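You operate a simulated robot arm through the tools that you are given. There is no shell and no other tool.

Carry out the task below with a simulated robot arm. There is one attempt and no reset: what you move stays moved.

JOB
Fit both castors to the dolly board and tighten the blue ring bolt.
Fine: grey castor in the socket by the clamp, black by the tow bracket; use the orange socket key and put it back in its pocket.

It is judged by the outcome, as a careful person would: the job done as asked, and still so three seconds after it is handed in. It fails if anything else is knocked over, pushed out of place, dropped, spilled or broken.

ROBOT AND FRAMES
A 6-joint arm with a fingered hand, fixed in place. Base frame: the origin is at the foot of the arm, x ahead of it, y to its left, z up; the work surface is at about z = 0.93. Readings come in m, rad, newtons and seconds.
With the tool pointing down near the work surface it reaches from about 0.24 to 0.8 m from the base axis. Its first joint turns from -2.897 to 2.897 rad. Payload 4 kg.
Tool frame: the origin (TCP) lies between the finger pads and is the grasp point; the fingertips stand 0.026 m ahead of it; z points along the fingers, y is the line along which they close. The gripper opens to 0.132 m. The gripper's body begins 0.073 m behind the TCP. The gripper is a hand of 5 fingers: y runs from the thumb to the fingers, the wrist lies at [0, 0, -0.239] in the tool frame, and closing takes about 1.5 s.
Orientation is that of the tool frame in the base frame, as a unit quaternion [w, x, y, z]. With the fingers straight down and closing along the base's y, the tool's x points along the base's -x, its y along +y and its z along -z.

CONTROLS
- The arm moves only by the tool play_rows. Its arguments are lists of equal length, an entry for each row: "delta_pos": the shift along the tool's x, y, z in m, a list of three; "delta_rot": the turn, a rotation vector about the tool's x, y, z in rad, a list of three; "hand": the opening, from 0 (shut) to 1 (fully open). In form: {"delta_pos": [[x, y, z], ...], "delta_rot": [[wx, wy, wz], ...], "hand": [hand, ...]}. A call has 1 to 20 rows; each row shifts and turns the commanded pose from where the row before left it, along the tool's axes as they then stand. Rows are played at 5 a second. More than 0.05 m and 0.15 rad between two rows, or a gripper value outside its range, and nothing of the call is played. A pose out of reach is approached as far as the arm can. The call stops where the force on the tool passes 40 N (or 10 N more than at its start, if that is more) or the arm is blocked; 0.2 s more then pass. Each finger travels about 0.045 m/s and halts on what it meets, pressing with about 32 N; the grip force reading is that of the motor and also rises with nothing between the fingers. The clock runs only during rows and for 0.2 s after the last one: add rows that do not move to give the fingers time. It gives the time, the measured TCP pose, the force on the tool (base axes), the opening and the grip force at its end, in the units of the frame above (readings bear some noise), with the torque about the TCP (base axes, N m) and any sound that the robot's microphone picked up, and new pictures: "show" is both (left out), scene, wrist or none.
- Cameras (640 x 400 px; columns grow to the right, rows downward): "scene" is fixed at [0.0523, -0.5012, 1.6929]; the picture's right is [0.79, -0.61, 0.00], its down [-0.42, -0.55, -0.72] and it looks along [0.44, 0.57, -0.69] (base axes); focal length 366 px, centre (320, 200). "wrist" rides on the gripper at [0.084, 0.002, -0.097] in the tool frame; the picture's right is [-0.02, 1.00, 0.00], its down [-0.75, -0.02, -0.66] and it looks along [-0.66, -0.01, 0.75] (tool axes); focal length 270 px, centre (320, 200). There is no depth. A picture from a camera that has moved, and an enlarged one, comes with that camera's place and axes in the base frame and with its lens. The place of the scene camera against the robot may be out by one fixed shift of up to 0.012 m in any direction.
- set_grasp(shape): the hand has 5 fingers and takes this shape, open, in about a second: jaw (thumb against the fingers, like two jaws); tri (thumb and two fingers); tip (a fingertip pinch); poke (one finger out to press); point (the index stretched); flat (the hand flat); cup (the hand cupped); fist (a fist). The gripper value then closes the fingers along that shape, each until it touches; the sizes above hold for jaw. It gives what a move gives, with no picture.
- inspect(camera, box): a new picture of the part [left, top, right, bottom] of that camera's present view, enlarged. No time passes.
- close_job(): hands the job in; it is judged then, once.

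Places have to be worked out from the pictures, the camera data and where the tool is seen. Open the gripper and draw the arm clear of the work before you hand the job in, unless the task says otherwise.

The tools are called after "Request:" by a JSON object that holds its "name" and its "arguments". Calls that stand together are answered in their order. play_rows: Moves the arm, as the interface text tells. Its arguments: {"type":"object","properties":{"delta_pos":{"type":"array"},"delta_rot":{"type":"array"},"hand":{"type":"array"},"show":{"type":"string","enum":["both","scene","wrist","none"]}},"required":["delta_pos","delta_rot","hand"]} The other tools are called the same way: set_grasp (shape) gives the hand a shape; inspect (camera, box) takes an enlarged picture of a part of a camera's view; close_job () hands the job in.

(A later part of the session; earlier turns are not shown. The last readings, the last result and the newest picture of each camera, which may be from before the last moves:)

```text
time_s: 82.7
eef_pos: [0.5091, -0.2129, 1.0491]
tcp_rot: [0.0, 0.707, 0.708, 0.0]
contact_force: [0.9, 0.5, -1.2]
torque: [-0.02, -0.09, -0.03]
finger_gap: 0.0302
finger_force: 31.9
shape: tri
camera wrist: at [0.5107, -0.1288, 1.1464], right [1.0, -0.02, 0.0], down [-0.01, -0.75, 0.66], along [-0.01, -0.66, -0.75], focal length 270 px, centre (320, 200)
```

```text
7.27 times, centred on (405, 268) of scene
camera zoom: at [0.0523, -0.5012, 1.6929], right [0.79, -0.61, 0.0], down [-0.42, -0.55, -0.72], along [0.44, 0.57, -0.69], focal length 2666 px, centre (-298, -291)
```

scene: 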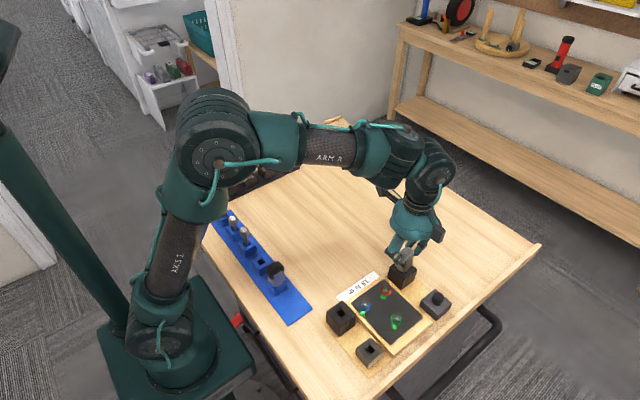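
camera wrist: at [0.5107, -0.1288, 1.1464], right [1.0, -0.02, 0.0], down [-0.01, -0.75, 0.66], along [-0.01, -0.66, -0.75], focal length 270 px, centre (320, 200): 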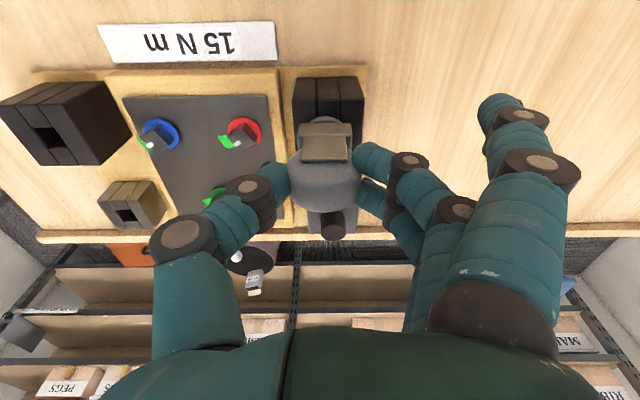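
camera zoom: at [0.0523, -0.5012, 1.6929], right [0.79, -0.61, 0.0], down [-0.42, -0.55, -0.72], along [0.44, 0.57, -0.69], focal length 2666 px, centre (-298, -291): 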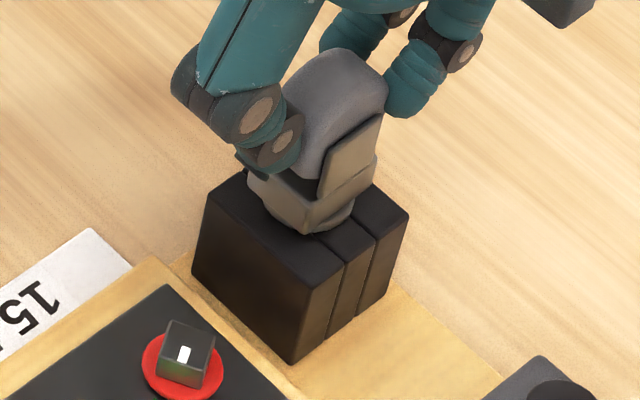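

The flange is almost on the socket top. I lower 1 mm at a time until it seats.

Request:
{"name": "play_rows", "arguments": {"delta_pos": [[0, 0, 0.001], [0, 0, 0.001], [0, 0, 0.001], [0, 0, 0]], "delta_rot": [[0, 0, 0], [0, 0, 0], [0, 0, 0], [0, 0, 0]], "hand": [0.2, 0.2, 0.2, 0.2], "show": "wrist"}}

Request:
{"name": "inspect", "arguments": {"camera": "scene", "box": [385, 240, 425, 295]}}

```text
time_s: 83.7
eef_pos: [0.5095, -0.2132, 1.0461]
tcp_rot: [-0.001, 0.706, 0.708, 0.001]
contact_force: [0.4, 0.6, -0.7]
torque: [0.02, -0.04, 0.03]
finger_gap: 0.0302
finger_force: 31.7
shape: tri
camera wrist: at [0.511, -0.1288, 1.143], right [1.0, -0.02, 0.0], down [-0.01, -0.75, 0.66], along [-0.01, -0.66, -0.75], focal length 270 px, centre (320, 200)
```

wrist: 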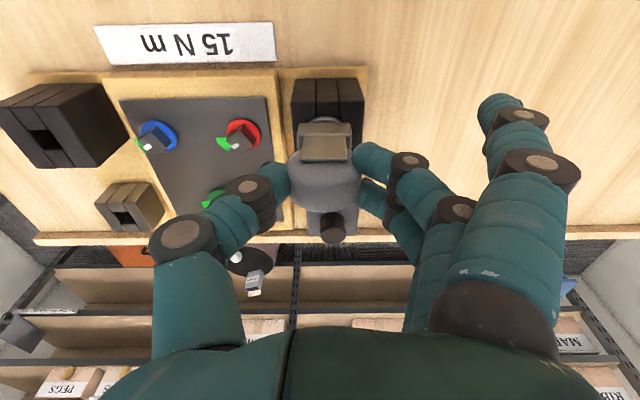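

```text
7.27 times, centred on (405, 268) of scene
camera zoom: at [0.0523, -0.5012, 1.6929], right [0.79, -0.61, 0.0], down [-0.42, -0.55, -0.72], along [0.44, 0.57, -0.69], focal length 2666 px, centre (-298, -291)
```

zoom: 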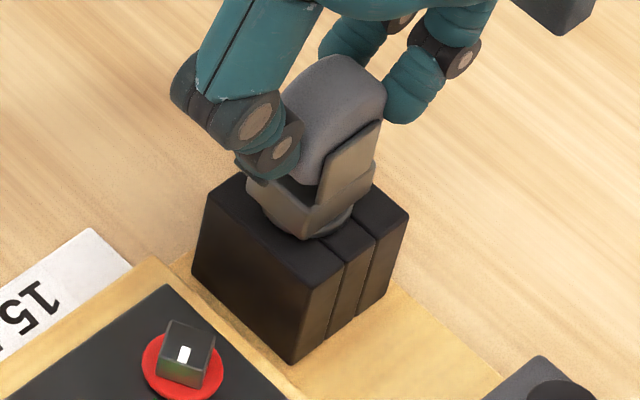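

No contact yet; another few millimetres.

Request:
{"name": "play_rows", "arguments": {"delta_pos": [[0, 0, 0.001], [0, 0, 0.001], [0, 0, 0.001], [0, 0, 0]], "delta_rot": [[0, 0, 0], [0, 0, 0], [0, 0, 0], [0, 0, 0]], "hand": [0.2, 0.2, 0.2, 0.2], "show": "wrist"}}

Request:
{"name": "inspect", "arguments": {"camera": "scene", "box": [385, 240, 425, 295]}}

```text
time_s: 84.7
eef_pos: [0.51, -0.2139, 1.0426]
tcp_rot: [0.001, 0.706, 0.708, 0.0]
contact_force: [-0.1, 0.2, -0.1]
torque: [0.0, -0.01, 0.01]
finger_gap: 0.0303
finger_force: 31.6
shape: tri
camera wrist: at [0.511, -0.1288, 1.1402], right [1.0, -0.02, 0.0], down [-0.01, -0.75, 0.66], along [-0.01, -0.66, -0.75], focal length 270 px, centre (320, 200)
```

wrist: 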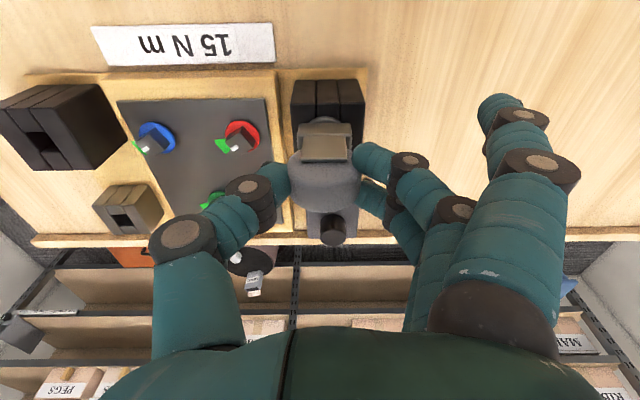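

```text
7.27 times, centred on (405, 268) of scene
camera zoom: at [0.0523, -0.5012, 1.6929], right [0.79, -0.61, 0.0], down [-0.42, -0.55, -0.72], along [0.44, 0.57, -0.69], focal length 2666 px, centre (-298, -291)
```

zoom: 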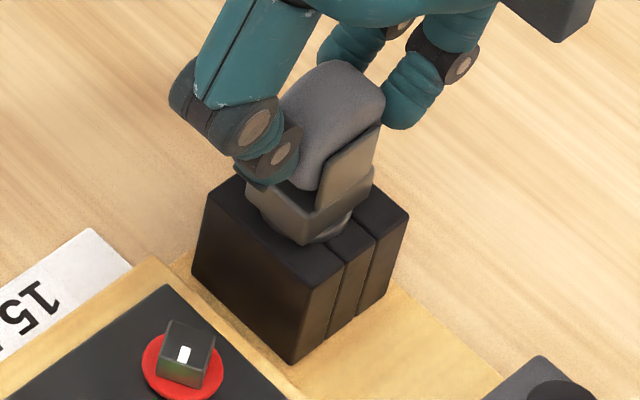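

Still descending freely; I continue in 1 mm steps.

Request:
{"name": "play_rows", "arguments": {"delta_pos": [[0, 0, 0.001], [0, 0, 0.001], [0, 0, 0.001], [0, 0, 0.001], [0, 0, 0]], "delta_rot": [[0, 0, 0], [0, 0, 0], [0, 0, 0], [0, 0, 0], [0, 0, 0]], "hand": [0.2, 0.2, 0.2, 0.2, 0.2], "show": "wrist"}}

Request:
{"name": "inspect", "arguments": {"camera": "scene", "box": [385, 240, 425, 295]}}

Request:
{"name": "inspect", "arguments": {"camera": "wrist", "box": [280, 80, 370, 180]}}

```text
time_s: 86.1
eef_pos: [0.5104, -0.2138, 1.0413]
tcp_rot: [0.003, 0.706, 0.708, 0.0]
contact_force: [-1.5, 1.1, 13.1]
torque: [0.04, 0.06, 0.03]
finger_gap: 0.0325
finger_force: 31.7
shape: tri
stopped in row 5: the force on the tool passed its limit at 40 N (the readings are from after the stop); the commanded pose is now the measured one
camera wrist: at [0.5111, -0.1288, 1.1385], right [1.0, -0.02, 0.01], down [-0.02, -0.75, 0.66], along [-0.01, -0.66, -0.75], focal length 270 px, centre (320, 200)
```

wrist: 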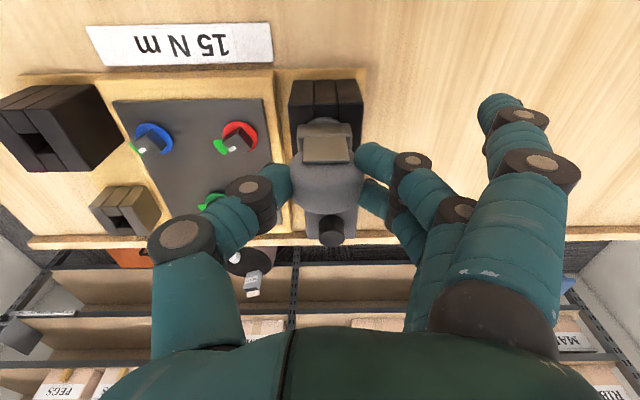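

```text
7.27 times, centred on (405, 268) of scene
camera zoom: at [0.0523, -0.5012, 1.6929], right [0.79, -0.61, 0.0], down [-0.42, -0.55, -0.72], along [0.44, 0.57, -0.69], focal length 2666 px, centre (-298, -291)
```

zoom: 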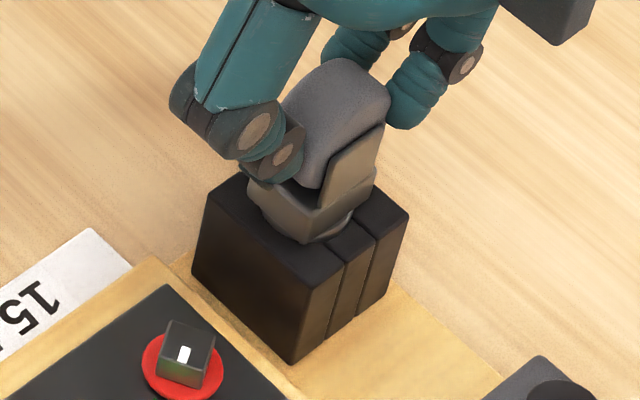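

```text
4.00 times, centred on (325, 130) of wrist
camera zoom: at [0.5111, -0.1288, 1.1385], right [1.0, -0.02, 0.01], down [-0.02, -0.75, 0.66], along [-0.01, -0.66, -0.75], focal length 1081 px, centre (300, 480)
```

zoom: 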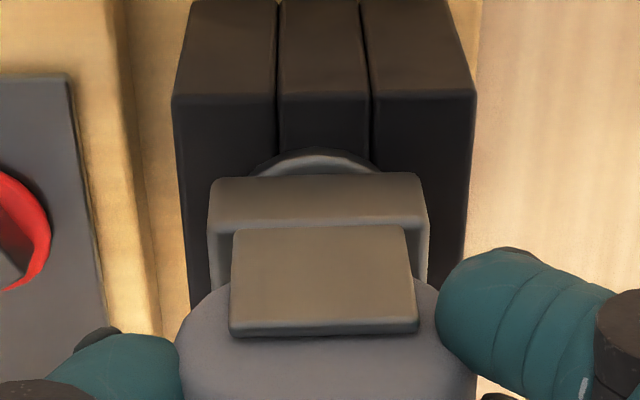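

The castor is seated (force rose sharply). I ease off 1 mm and open the hand gently.

Request:
{"name": "play_rows", "arguments": {"delta_pos": [[0, 0, -0.001], [0, 0, 0], [0, 0, 0], [0, 0, 0], [0, 0, 0], [0, 0, 0], [0, 0, 0], [0, 0, 0]], "delta_rot": [[0, 0, 0], [0, 0, 0], [0, 0, 0], [0, 0, 0], [0, 0, 0], [0, 0, 0], [0, 0, 0], [0, 0, 0]], "hand": [0.2, 0.24, 0.28, 0.32, 0.38, 0.46, 0.56, 0.6]}}

Request:
{"name": "inspect", "arguments": {"camera": "scene", "box": [385, 240, 425, 295]}}

Request:
{"name": "inspect", "arguments": {"camera": "wrist", "box": [260, 70, 400, 230]}}

```text
time_s: 87.9
eef_pos: [0.5108, -0.2138, 1.0407]
tcp_rot: [0.002, 0.706, 0.708, 0.001]
contact_force: [0.4, 0.4, 0.2]
torque: [0.0, -0.04, -0.01]
finger_gap: 0.0787
finger_force: 0.0
shape: tri
camera wrist: at [0.5112, -0.1291, 1.138], right [1.0, -0.02, 0.0], down [-0.02, -0.75, 0.66], along [-0.01, -0.66, -0.75], focal length 270 px, centre (320, 200)
```

scene: 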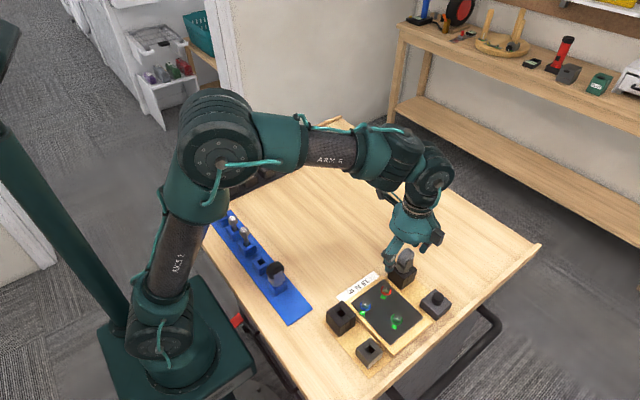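
wrist: 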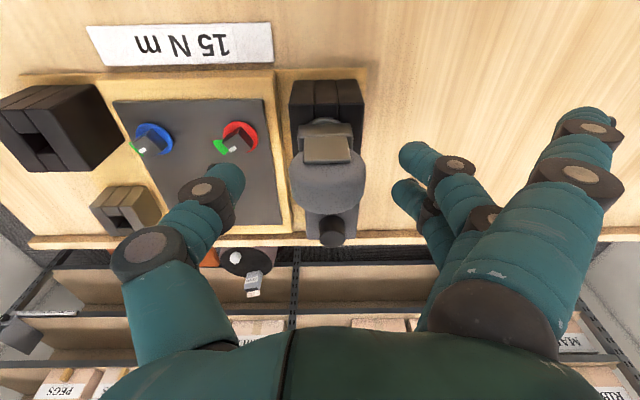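

```text
7.27 times, centred on (405, 268) of scene
camera zoom: at [0.0523, -0.5012, 1.6929], right [0.79, -0.61, 0.0], down [-0.42, -0.55, -0.72], along [0.44, 0.57, -0.69], focal length 2666 px, centre (-298, -291)
```

zoom: 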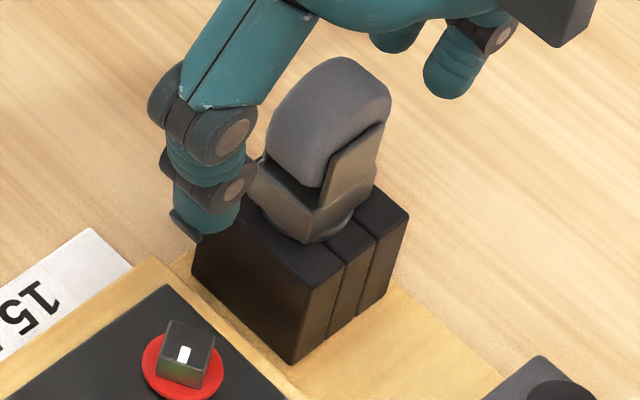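

```text
2.50 times, centred on (330, 150) of wrist
camera zoom: at [0.5112, -0.1291, 1.138], right [1.0, -0.02, 0.0], down [-0.02, -0.75, 0.66], along [-0.01, -0.66, -0.75], focal length 676 px, centre (295, 325)
```

zoom: 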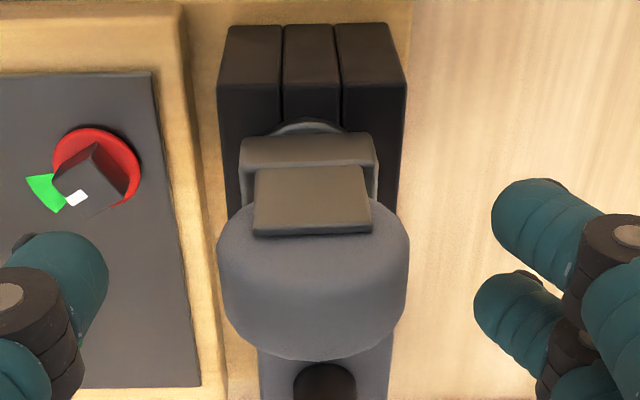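

The grey castor stands upright and fully seated in socket C. I rise and move over the black castor at about (0.265, −0.056).

Request:
{"name": "play_rows", "arguments": {"delta_pos": [[0, 0, -0.02], [0, 0, -0.04], [0, 0, -0.04], [0.0227, -0.0349, 0], [0.0227, -0.0349, 0], [0.0227, -0.0349, 0], [0.0227, -0.0349, 0], [0.0227, -0.0349, 0], [0.0227, -0.0349, 0], [0.0227, -0.0349, 0], [0, 0, 0], [0, 0, 0]], "delta_rot": [[0, 0, 0], [0, 0, 0], [0, 0, 0], [0, 0, 0], [0, 0, 0], [0, 0, 0], [0, 0, 0], [0, 0, 0], [0, 0, 0], [0, 0, 0], [0, 0, 0], [0, 0, 0]], "hand": [0.6, 0.6, 0.6, 0.6, 0.6, 0.6, 0.6, 0.6, 0.6, 0.6, 0.6, 0.6]}}

Request:
{"name": "inspect", "arguments": {"camera": "wrist", "box": [270, 30, 370, 130]}}

Request:
{"name": "inspect", "arguments": {"camera": "scene", "box": [370, 230, 460, 330]}}

```text
time_s: 90.5
eef_pos: [0.2668, -0.057, 1.1396]
tcp_rot: [0.002, 0.706, 0.708, 0.001]
contact_force: [-0.1, 1.0, -0.2]
torque: [0.02, -0.03, 0.01]
finger_gap: 0.0788
finger_force: 0.0
shape: tri
camera wrist: at [0.2664, 0.0279, 1.2372], right [1.0, -0.02, 0.0], down [-0.02, -0.75, 0.66], along [-0.01, -0.66, -0.75], focal length 270 px, centre (320, 200)
```

scene: 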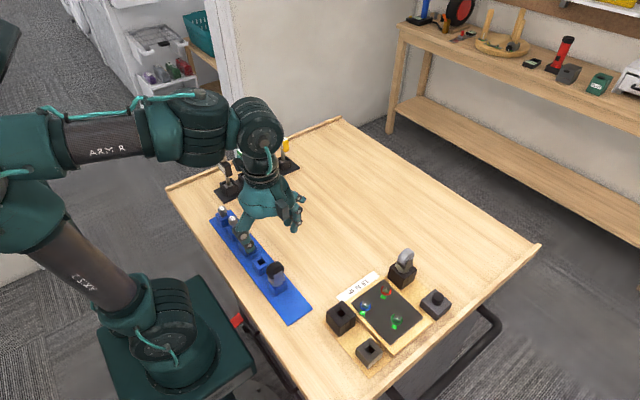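
wrist: 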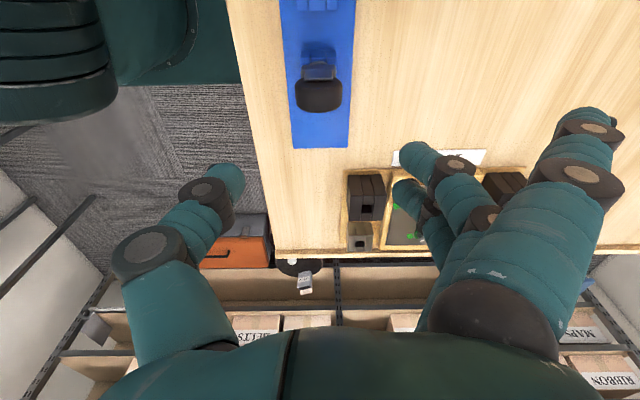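

```text
4.00 times, centred on (320, 80) of wrist
camera zoom: at [0.2664, 0.0279, 1.2372], right [1.0, -0.02, 0.0], down [-0.02, -0.75, 0.66], along [-0.01, -0.66, -0.75], focal length 1081 px, centre (320, 680)
```

zoom: 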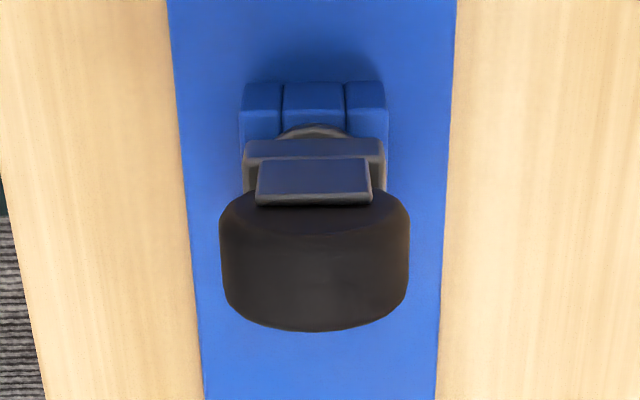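

```text
4.00 times, centred on (415, 280) of scene
camera zoom: at [0.0523, -0.5012, 1.6929], right [0.79, -0.61, 0.0], down [-0.42, -0.55, -0.72], along [0.44, 0.57, -0.69], focal length 1466 px, centre (-60, -120)
```

zoom: 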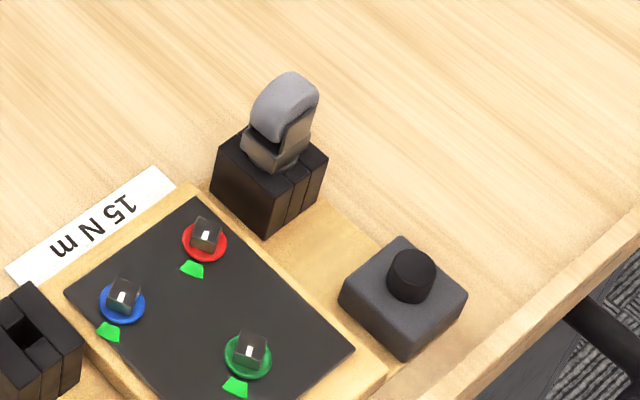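

The black castor is straight, wheel centre ≈ (0.265, −0.055). I align, descend around it as before and check.

Request:
{"name": "play_rows", "arguments": {"delta_pos": [[0.0032, 0.0002, 0], [0, 0, 0.03], [0, 0, 0.03], [0, 0, 0.03], [0, 0, 0.0235], [0, 0, 0]], "delta_rot": [[0.004, 0.0014, 0], [0, 0, 0], [0, 0, 0], [0, 0, 0], [0, 0, 0], [0, 0, 0]], "hand": [0.6, 0.6, 0.6, 0.6, 0.6, 0.6]}}

Request:
{"name": "inspect", "arguments": {"camera": "wrist", "box": [240, 70, 410, 230]}}

Request:
{"name": "inspect", "arguments": {"camera": "scene", "box": [255, 242, 305, 297]}}

```text
time_s: 91.9
eef_pos: [0.266, -0.0507, 1.025]
tcp_rot: [-0.001, 0.706, 0.708, 0.0]
contact_force: [0.4, 1.0, 0.8]
torque: [-0.01, -0.02, -0.01]
finger_gap: 0.0785
finger_force: 0.1
shape: tri
camera wrist: at [0.2669, 0.0327, 1.1213], right [1.0, -0.02, 0.0], down [-0.01, -0.75, 0.66], along [-0.01, -0.66, -0.75], focal length 270 px, centre (320, 200)
```

scene: 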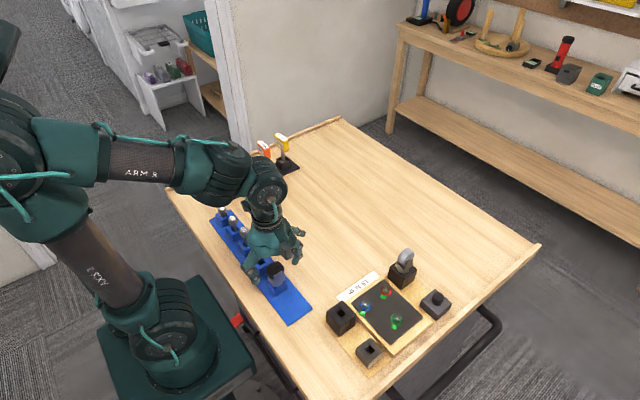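
wrist: 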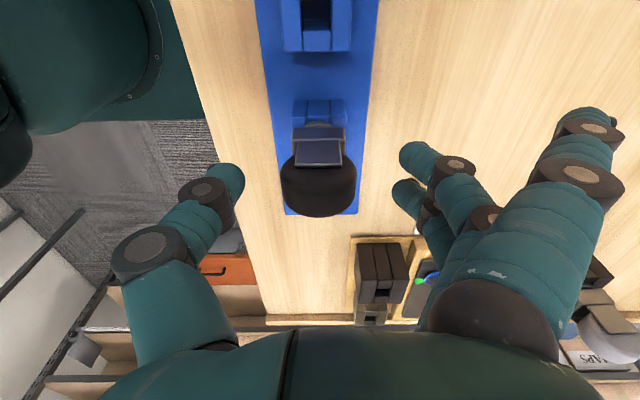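

```text
2.50 times, centred on (325, 150) of wrist
camera zoom: at [0.2669, 0.0327, 1.1213], right [1.0, -0.02, 0.0], down [-0.01, -0.75, 0.66], along [-0.01, -0.66, -0.75], focal length 676 px, centre (308, 325)
```

zoom: 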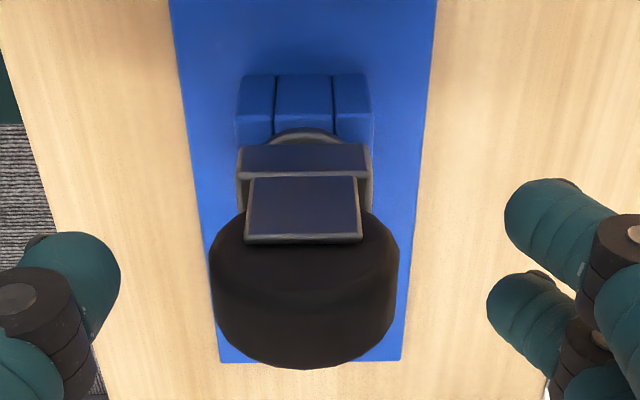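

```text
7.27 times, centred on (280, 270) of scene
camera zoom: at [0.0523, -0.5012, 1.6929], right [0.79, -0.61, 0.0], down [-0.42, -0.55, -0.72], along [0.44, 0.57, -0.69], focal length 2666 px, centre (611, -306)
```

zoom: 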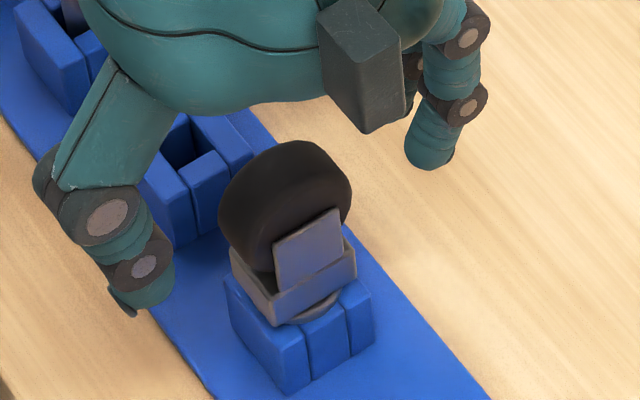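

The hand is ~4 mm too far in +y relative to the wheel; I correct that, then close with the same small sync shift as before.

Request:
{"name": "play_rows", "arguments": {"delta_pos": [[-0.004, -0.0012, 0], [0, 0, 0], [0, 0, 0], [0, 0, 0], [0, 0, 0], [0, -0.0004, 0], [0, -0.0004, 0], [0, -0.0004, 0], [0, -0.0004, 0], [0, 0, 0], [0, 0, 0]], "delta_rot": [[0, 0, 0], [0, 0, 0], [0, 0, 0], [0, 0, 0], [0, 0, 0], [0, 0, 0], [0, 0, 0], [0, 0, 0], [0, 0, 0], [0, 0, 0], [0, 0, 0]], "hand": [0.6, 0.5, 0.4, 0.32, 0.29, 0.27, 0.25, 0.23, 0.21, 0.2, 0.2]}}

Request:
{"name": "inspect", "arguments": {"camera": "wrist", "box": [240, 70, 410, 230]}}

Request:
{"name": "inspect", "arguments": {"camera": "scene", "box": [260, 252, 300, 297]}}

```text
time_s: 94.3
eef_pos: [0.2631, -0.0564, 1.0256]
tcp_rot: [0.0, 0.707, 0.707, -0.001]
contact_force: [0.4, 0.6, -0.5]
torque: [0.01, -0.03, -0.02]
finger_gap: 0.0295
finger_force: 31.5
shape: tri
camera wrist: at [0.264, 0.0289, 1.1231], right [1.0, -0.02, 0.0], down [-0.01, -0.75, 0.66], along [-0.01, -0.66, -0.75], focal length 270 px, centre (320, 200)
```

scene: 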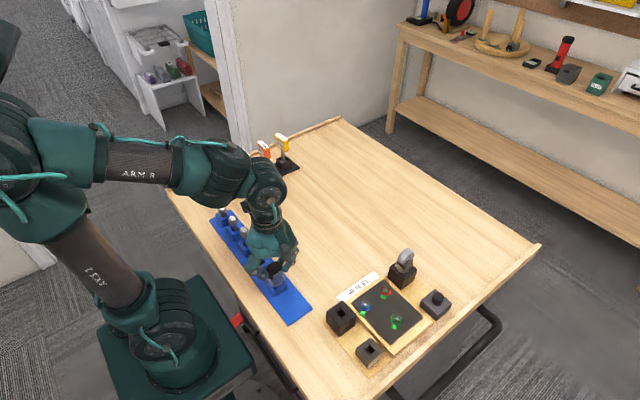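
wrist: 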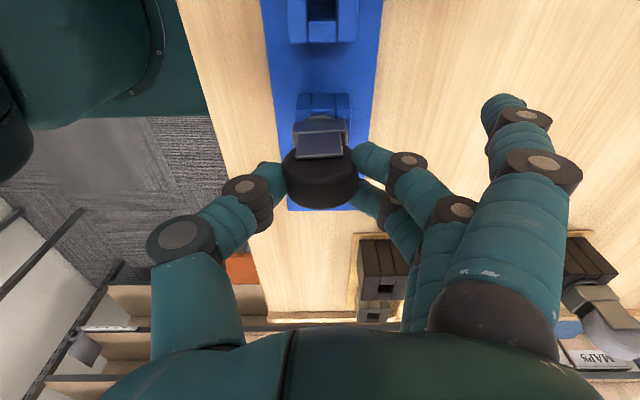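

```text
2.50 times, centred on (325, 150) of wrist
camera zoom: at [0.264, 0.0289, 1.1231], right [1.0, -0.02, 0.0], down [-0.01, -0.75, 0.66], along [-0.01, -0.66, -0.75], focal length 676 px, centre (308, 325)
```

zoom: 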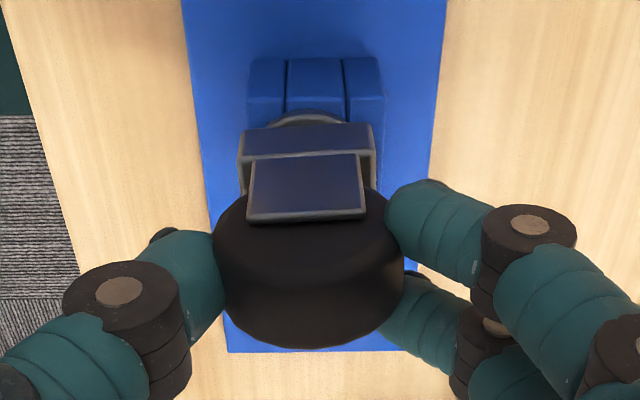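

```text
8.89 times, centred on (280, 274) of scene
camera zoom: at [0.0523, -0.5012, 1.6929], right [0.79, -0.61, 0.0], down [-0.42, -0.55, -0.72], along [0.44, 0.57, -0.69], focal length 3258 px, centre (676, -462)
```

zoom: 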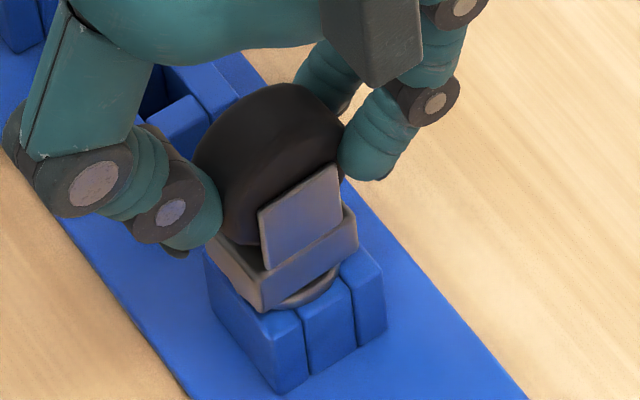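

Firm grip, castor upright (with a few degrees of yaw that I'll take out later). I lift it slowly.

Request:
{"name": "play_rows", "arguments": {"delta_pos": [[0, 0, -0.008], [0, 0, -0.008], [0, 0, -0.008], [0, 0, -0.008], [0, 0, -0.01], [0, 0, -0.03], [0, 0, -0.04], [0, 0, 0]], "delta_rot": [[0, 0, 0], [0, 0, 0], [0, 0, 0], [0, 0, 0], [0, 0, 0], [0, 0, 0], [0, 0, 0], [0, 0, 0]], "hand": [0.2, 0.2, 0.2, 0.2, 0.2, 0.2, 0.2, 0.2]}}

Request:
{"name": "inspect", "arguments": {"camera": "scene", "box": [250, 200, 310, 280]}}

Request:
{"name": "inspect", "arguments": {"camera": "wrist", "box": [240, 70, 410, 230]}}

```text
time_s: 96.1
eef_pos: [0.2635, -0.0561, 1.1381]
tcp_rot: [0.0, 0.706, 0.708, 0.0]
contact_force: [-0.2, 0.2, -0.8]
torque: [0.02, -0.01, -0.02]
finger_gap: 0.0294
finger_force: 32.4
shape: tri
camera wrist: at [0.2644, 0.0289, 1.236], right [1.0, -0.02, 0.0], down [-0.01, -0.75, 0.66], along [-0.01, -0.66, -0.75], focal length 270 px, centre (320, 200)
```

scene: 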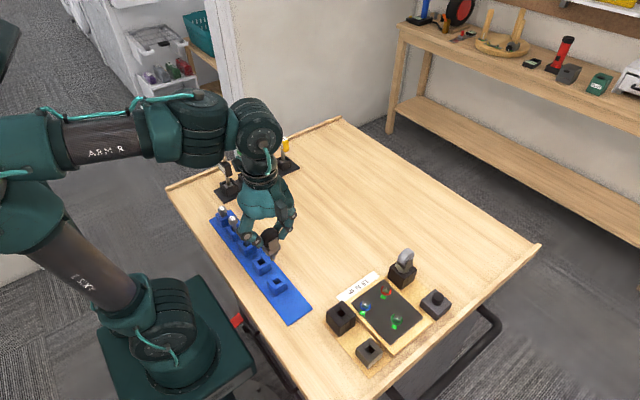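
wrist: 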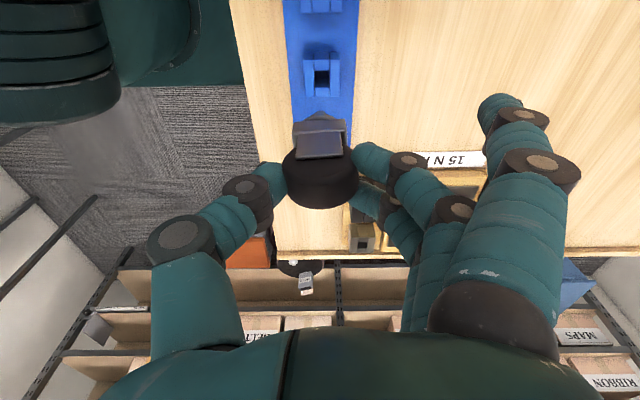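

```text
5.00 times, centred on (280, 240) of scene
camera zoom: at [0.0523, -0.5012, 1.6929], right [0.79, -0.61, 0.0], down [-0.42, -0.55, -0.72], along [0.44, 0.57, -0.69], focal length 1832 px, centre (520, 0)
```

zoom: 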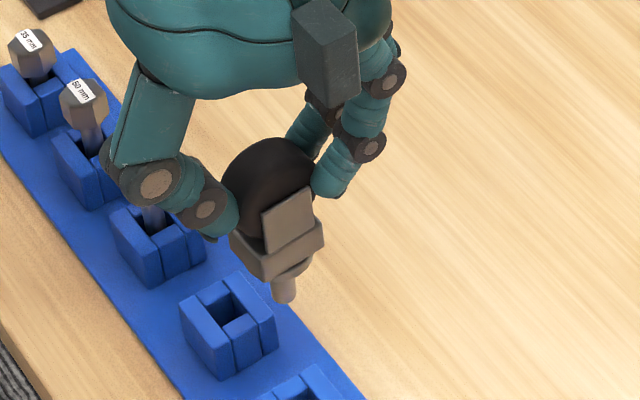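

```text
2.50 times, centred on (325, 150) of wrist
camera zoom: at [0.2644, 0.0289, 1.236], right [1.0, -0.02, 0.0], down [-0.01, -0.75, 0.66], along [-0.01, -0.66, -0.75], focal length 676 px, centre (308, 325)
```

zoom: 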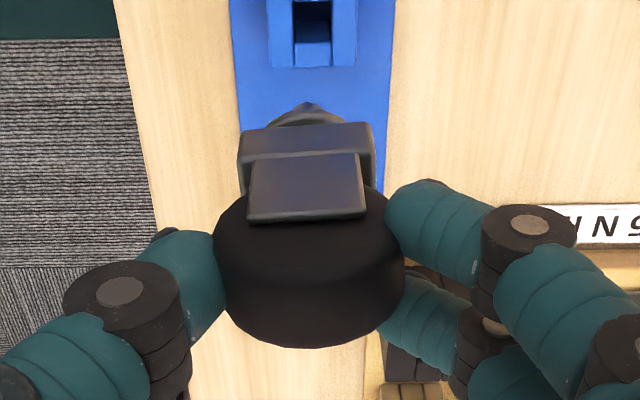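

Black castor is held and upright. I turn the hand −6° to straighten it and carry it above socket A beside the tow bracket.

Request:
{"name": "play_rows", "arguments": {"delta_pos": [[0, 0, 0], [-0.03765, 0.01915, 0], [-0.03765, 0.01915, 0], [-0.03765, 0.01915, 0], [-0.03765, 0.01915, 0], [0, 0, 0], [0, 0, 0]], "delta_rot": [[0, 0, 0.105], [0, 0, 0], [0, 0, 0], [0, 0, 0], [0, 0, 0], [0, 0, 0], [0, 0, 0]], "hand": [0.2, 0.2, 0.2, 0.2, 0.2, 0.2, 0.2]}}

Request:
{"name": "inspect", "arguments": {"camera": "wrist", "box": [260, 20, 400, 180]}}

Request:
{"name": "inspect", "arguments": {"camera": "scene", "box": [310, 230, 390, 340]}}

```text
time_s: 97.7
eef_pos: [0.3223, -0.2132, 1.139]
tcp_rot: [-0.001, 0.743, 0.669, 0.0]
contact_force: [-0.2, 0.6, -1.0]
torque: [0.01, 0.02, -0.01]
finger_gap: 0.0292
finger_force: 32.2
shape: tri
camera wrist: at [0.3331, -0.1289, 1.2366], right [0.99, -0.12, 0.0], down [-0.09, -0.75, 0.66], along [-0.08, -0.65, -0.75], focal length 270 px, centre (320, 200)
```

scene: 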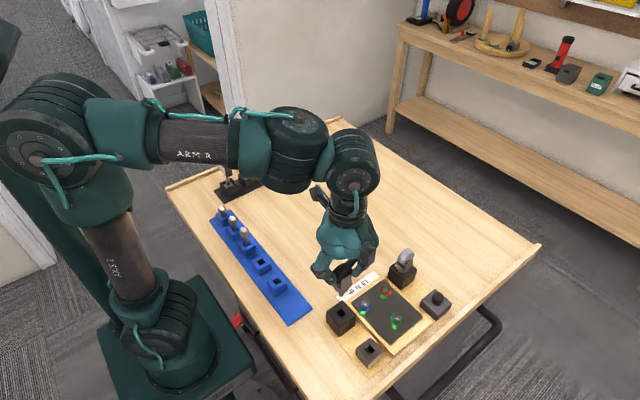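
wrist: 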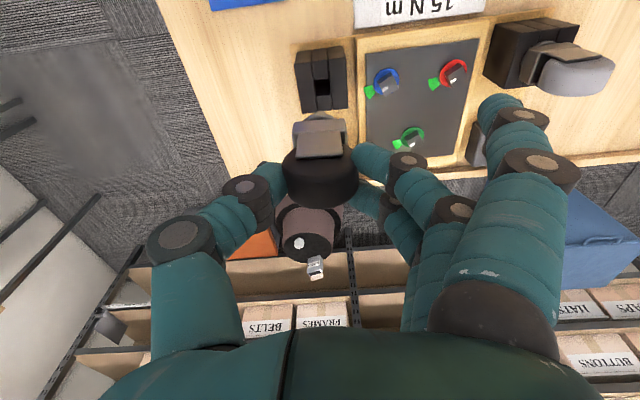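

```text
2.50 times, centred on (330, 100) of wrist
camera zoom: at [0.3331, -0.1289, 1.2366], right [0.99, -0.12, 0.0], down [-0.09, -0.75, 0.66], along [-0.08, -0.65, -0.75], focal length 676 px, centre (295, 450)
```

zoom: 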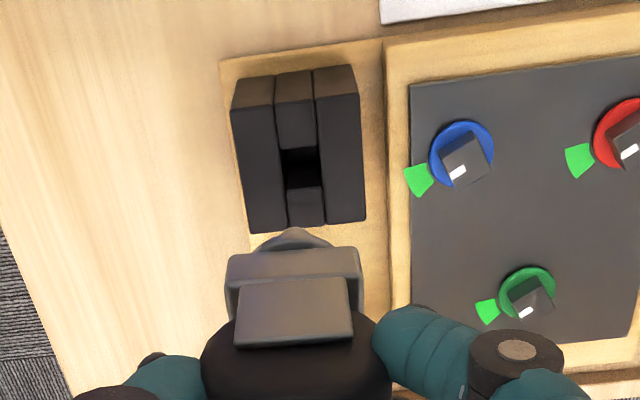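

```text
3.64 times, centred on (350, 285) of scene
camera zoom: at [0.0523, -0.5012, 1.6929], right [0.79, -0.61, 0.0], down [-0.42, -0.55, -0.72], along [0.44, 0.57, -0.69], focal length 1333 px, centre (211, -109)
```

zoom: 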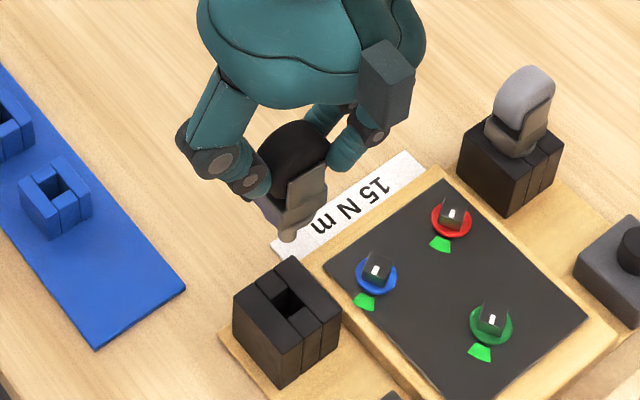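

Hole A is near (0.325, −0.2147) and the stem is within ~3 mm of it. I nudge toward it and descend until the tip is ~2 cm above for a closer comparison.

Request:
{"name": "play_rows", "arguments": {"delta_pos": [[-0.0019, 0.0014, 0], [0, 0, 0.02], [0, 0, 0.025], [0, 0, 0]], "delta_rot": [[0, 0, 0], [0, 0, 0], [0, 0, 0], [0, 0, 0]], "hand": [0.2, 0.2, 0.2, 0.2]}}

Request:
{"name": "inspect", "arguments": {"camera": "wrist", "box": [280, 70, 370, 170]}}

Request:
{"name": "inspect", "arguments": {"camera": "scene", "box": [322, 275, 362, 330]}}

```text
time_s: 98.7
eef_pos: [0.3245, -0.2156, 1.0924]
tcp_rot: [0.0, 0.742, 0.67, 0.0]
contact_force: [0.4, -0.7, -1.7]
torque: [0.0, 0.03, 0.01]
finger_gap: 0.0293
finger_force: 31.8
shape: tri
camera wrist: at [0.3345, -0.1321, 1.1894], right [0.99, -0.12, 0.0], down [-0.09, -0.75, 0.66], along [-0.08, -0.65, -0.75], focal length 270 px, centre (320, 200)
```

scene: 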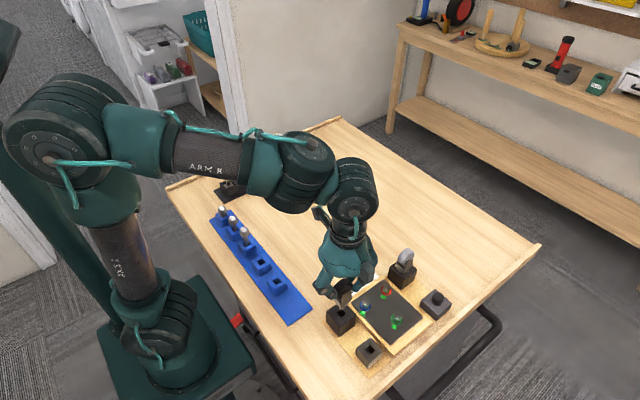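
wrist: 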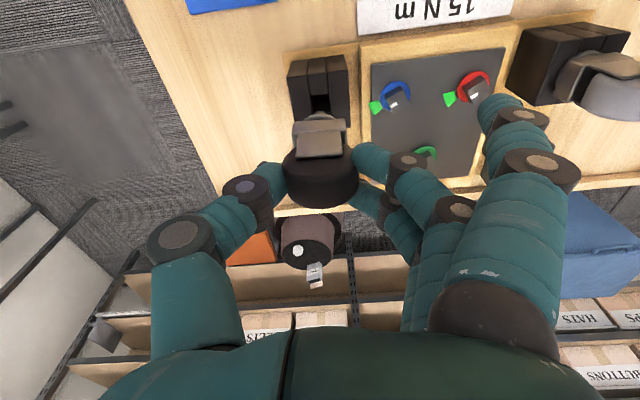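

```text
4.00 times, centred on (325, 120) of wrist
camera zoom: at [0.3345, -0.1321, 1.1894], right [0.99, -0.12, 0.0], down [-0.09, -0.75, 0.66], along [-0.08, -0.65, -0.75], focal length 1081 px, centre (300, 520)
```

zoom: 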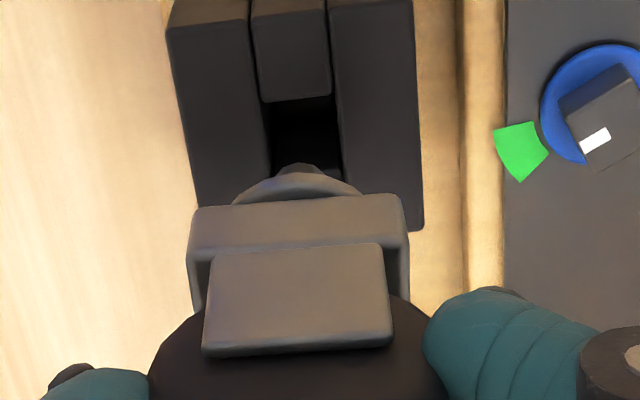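

```text
7.27 times, centred on (342, 302) of scene
camera zoom: at [0.0523, -0.5012, 1.6929], right [0.79, -0.61, 0.0], down [-0.42, -0.55, -0.72], along [0.44, 0.57, -0.69], focal length 2666 px, centre (160, -546)
```

zoom: 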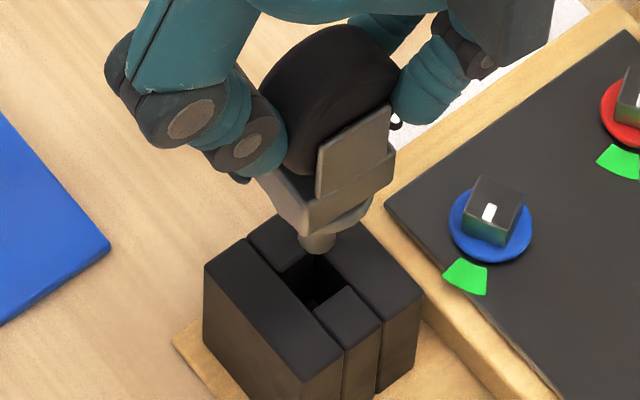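

Both cameras put the stem within about 1 mm of the hole centre. I lower it in.

Request:
{"name": "play_rows", "arguments": {"delta_pos": [[0.0004, 0.0004, 0.006], [0, 0, 0.007], [0, 0, 0.007], [0, 0, 0.006], [0, 0, 0]], "delta_rot": [[0, 0, 0], [0, 0, 0], [0, 0, 0], [0, 0, 0], [0, 0, 0]], "hand": [0.2, 0.2, 0.2, 0.2, 0.2]}}

Request:
{"name": "inspect", "arguments": {"camera": "wrist", "box": [280, 70, 370, 170]}}

Request:
{"name": "inspect", "arguments": {"camera": "scene", "box": [322, 275, 362, 330]}}

```text
time_s: 99.9
eef_pos: [0.3254, -0.2162, 1.068]
tcp_rot: [0.0, 0.743, 0.67, 0.0]
contact_force: [0.2, -0.1, -1.8]
torque: [0.01, 0.04, 0.0]
finger_gap: 0.0292
finger_force: 32.0
shape: tri
camera wrist: at [0.3352, -0.1317, 1.1642], right [0.99, -0.12, 0.0], down [-0.09, -0.75, 0.66], along [-0.08, -0.65, -0.75], focal length 270 px, centre (320, 200)
```

scene: 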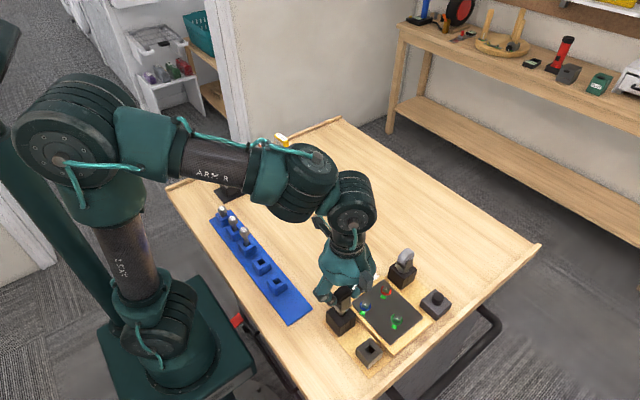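
wrist: 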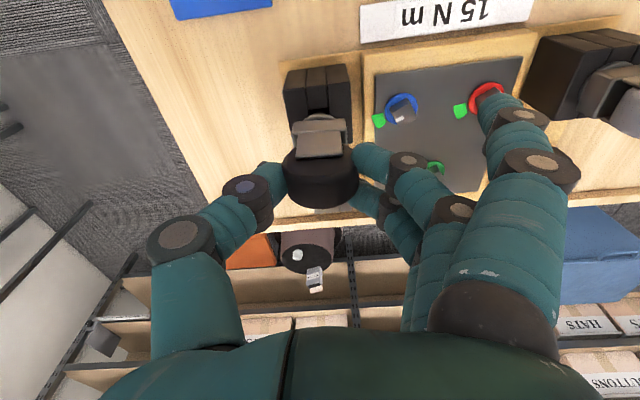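

```text
4.00 times, centred on (325, 120) of wrist
camera zoom: at [0.3352, -0.1317, 1.1642], right [0.99, -0.12, 0.0], down [-0.09, -0.75, 0.66], along [-0.08, -0.65, -0.75], focal length 1081 px, centre (300, 520)
```

zoom: 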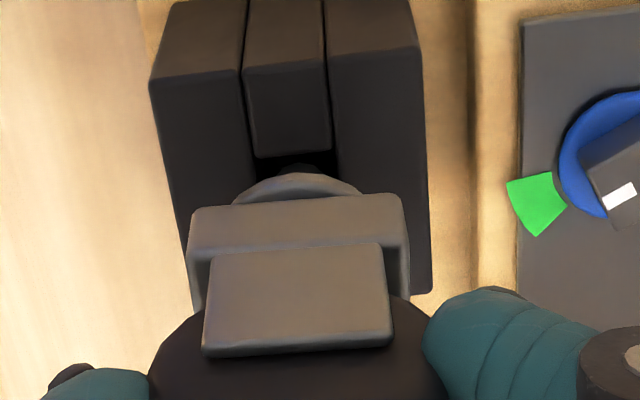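

```text
7.27 times, centred on (342, 302) of scene
camera zoom: at [0.0523, -0.5012, 1.6929], right [0.79, -0.61, 0.0], down [-0.42, -0.55, -0.72], along [0.44, 0.57, -0.69], focal length 2666 px, centre (160, -546)
```

zoom: 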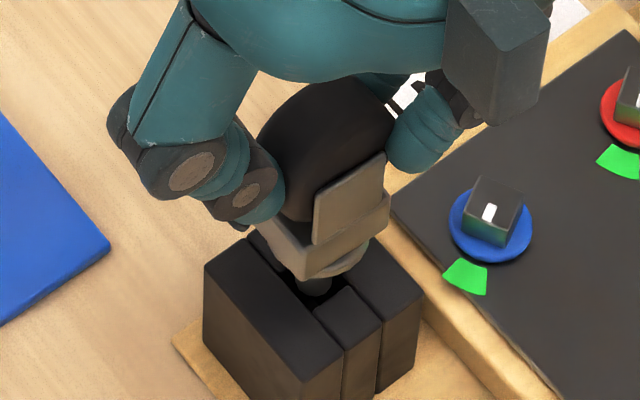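

The stem is in the hole. I continue down to near the seated height.

Request:
{"name": "play_rows", "arguments": {"delta_pos": [[0, 0, 0.006], [0, 0, 0.006], [0, 0, 0.006], [0, 0, 0.004], [0, 0, 0]], "delta_rot": [[0, 0, 0], [0, 0, 0], [0, 0, 0], [0, 0, 0], [0, 0, 0]], "hand": [0.2, 0.2, 0.2, 0.2, 0.2], "show": "wrist"}}

Request:
{"name": "inspect", "arguments": {"camera": "scene", "box": [322, 275, 362, 330]}}

```text
time_s: 101.1
eef_pos: [0.3243, -0.2152, 1.0464]
tcp_rot: [0.0, 0.742, 0.67, 0.0]
contact_force: [0.6, 0.0, -1.9]
torque: [0.01, 0.0, -0.03]
finger_gap: 0.0291
finger_force: 32.4
shape: tri
camera wrist: at [0.3347, -0.1316, 1.1435], right [0.99, -0.12, 0.0], down [-0.09, -0.75, 0.66], along [-0.08, -0.65, -0.75], focal length 270 px, centre (320, 200)
```

wrist: 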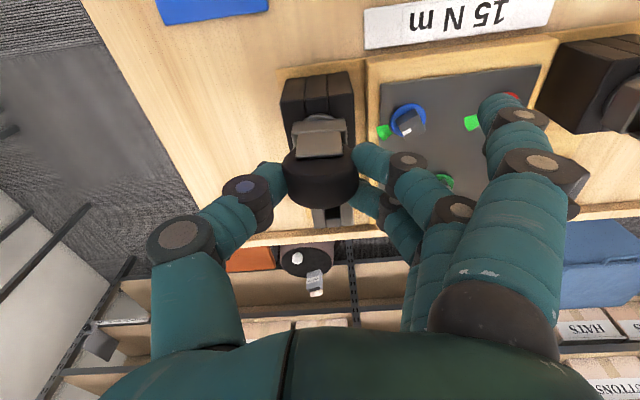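

```text
7.27 times, centred on (342, 302) of scene
camera zoom: at [0.0523, -0.5012, 1.6929], right [0.79, -0.61, 0.0], down [-0.42, -0.55, -0.72], along [0.44, 0.57, -0.69], focal length 2666 px, centre (160, -546)
```

zoom: 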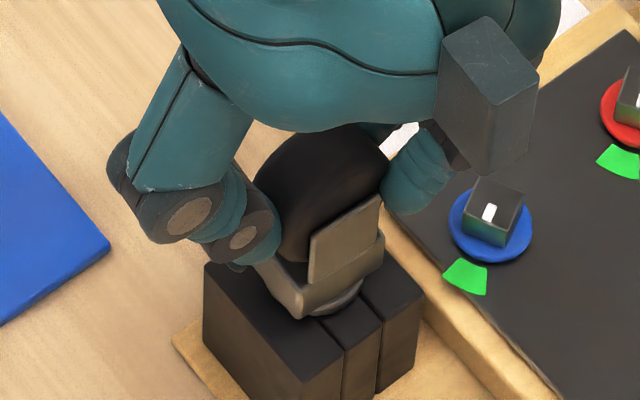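

Flange is a few millimetres above the socket top. I go on in 1 mm steps.

Request:
{"name": "play_rows", "arguments": {"delta_pos": [[0, 0, 0.001], [0, 0, 0.001], [0, 0, 0.001], [0, 0, 0]], "delta_rot": [[0, 0, 0], [0, 0, 0], [0, 0, 0], [0, 0, 0]], "hand": [0.2, 0.2, 0.2, 0.2], "show": "none"}}

Request:
{"name": "inspect", "arguments": {"camera": "scene", "box": [322, 280, 362, 335]}}

```text
time_s: 102.1
eef_pos: [0.3248, -0.2145, 1.0425]
tcp_rot: [0.001, 0.742, 0.67, 0.0]
contact_force: [0.7, 0.2, -0.3]
torque: [-0.01, -0.02, 0.0]
finger_gap: 0.0291
finger_force: 32.3
shape: tri
```

```text
7.27 times, centred on (342, 308) of scene
camera zoom: at [0.0523, -0.5012, 1.6929], right [0.79, -0.61, 0.0], down [-0.42, -0.55, -0.72], along [0.44, 0.57, -0.69], focal length 2666 px, centre (160, -582)
```

zoom: 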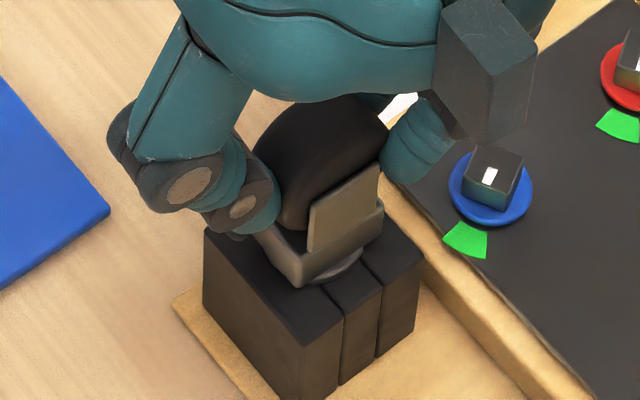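

Force now near zero (weight coming off); I lower another 1.5 mm in half-millimetre steps to seat it.

Request:
{"name": "play_rows", "arguments": {"delta_pos": [[0, 0, 0.0007], [0, 0, 0.0007], [0, 0, 0]], "delta_rot": [[0, 0, 0], [0, 0, 0], [0, 0, 0]], "hand": [0.2, 0.2, 0.2], "show": "none"}}

Request:
{"name": "inspect", "arguments": {"camera": "scene", "box": [322, 280, 362, 335]}}

```text
time_s: 102.9
eef_pos: [0.3244, -0.2156, 1.0412]
tcp_rot: [0.001, 0.743, 0.669, -0.001]
contact_force: [-0.2, -1.1, 11.4]
torque: [-0.02, -0.03, -0.02]
finger_gap: 0.0295
finger_force: 32.2
shape: tri
```

```text
7.27 times, centred on (342, 308) of scene
camera zoom: at [0.0523, -0.5012, 1.6929], right [0.79, -0.61, 0.0], down [-0.42, -0.55, -0.72], along [0.44, 0.57, -0.69], focal length 2666 px, centre (160, -582)
```

zoom: 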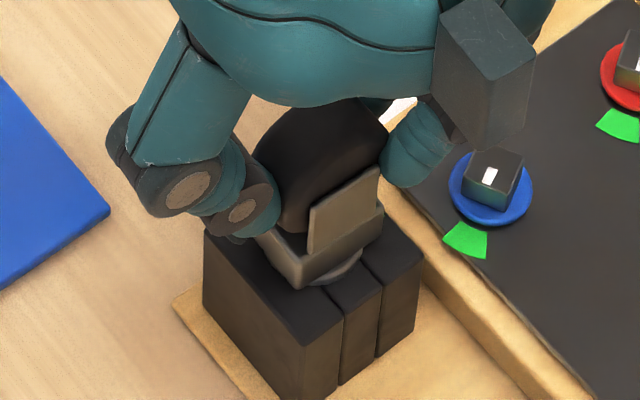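

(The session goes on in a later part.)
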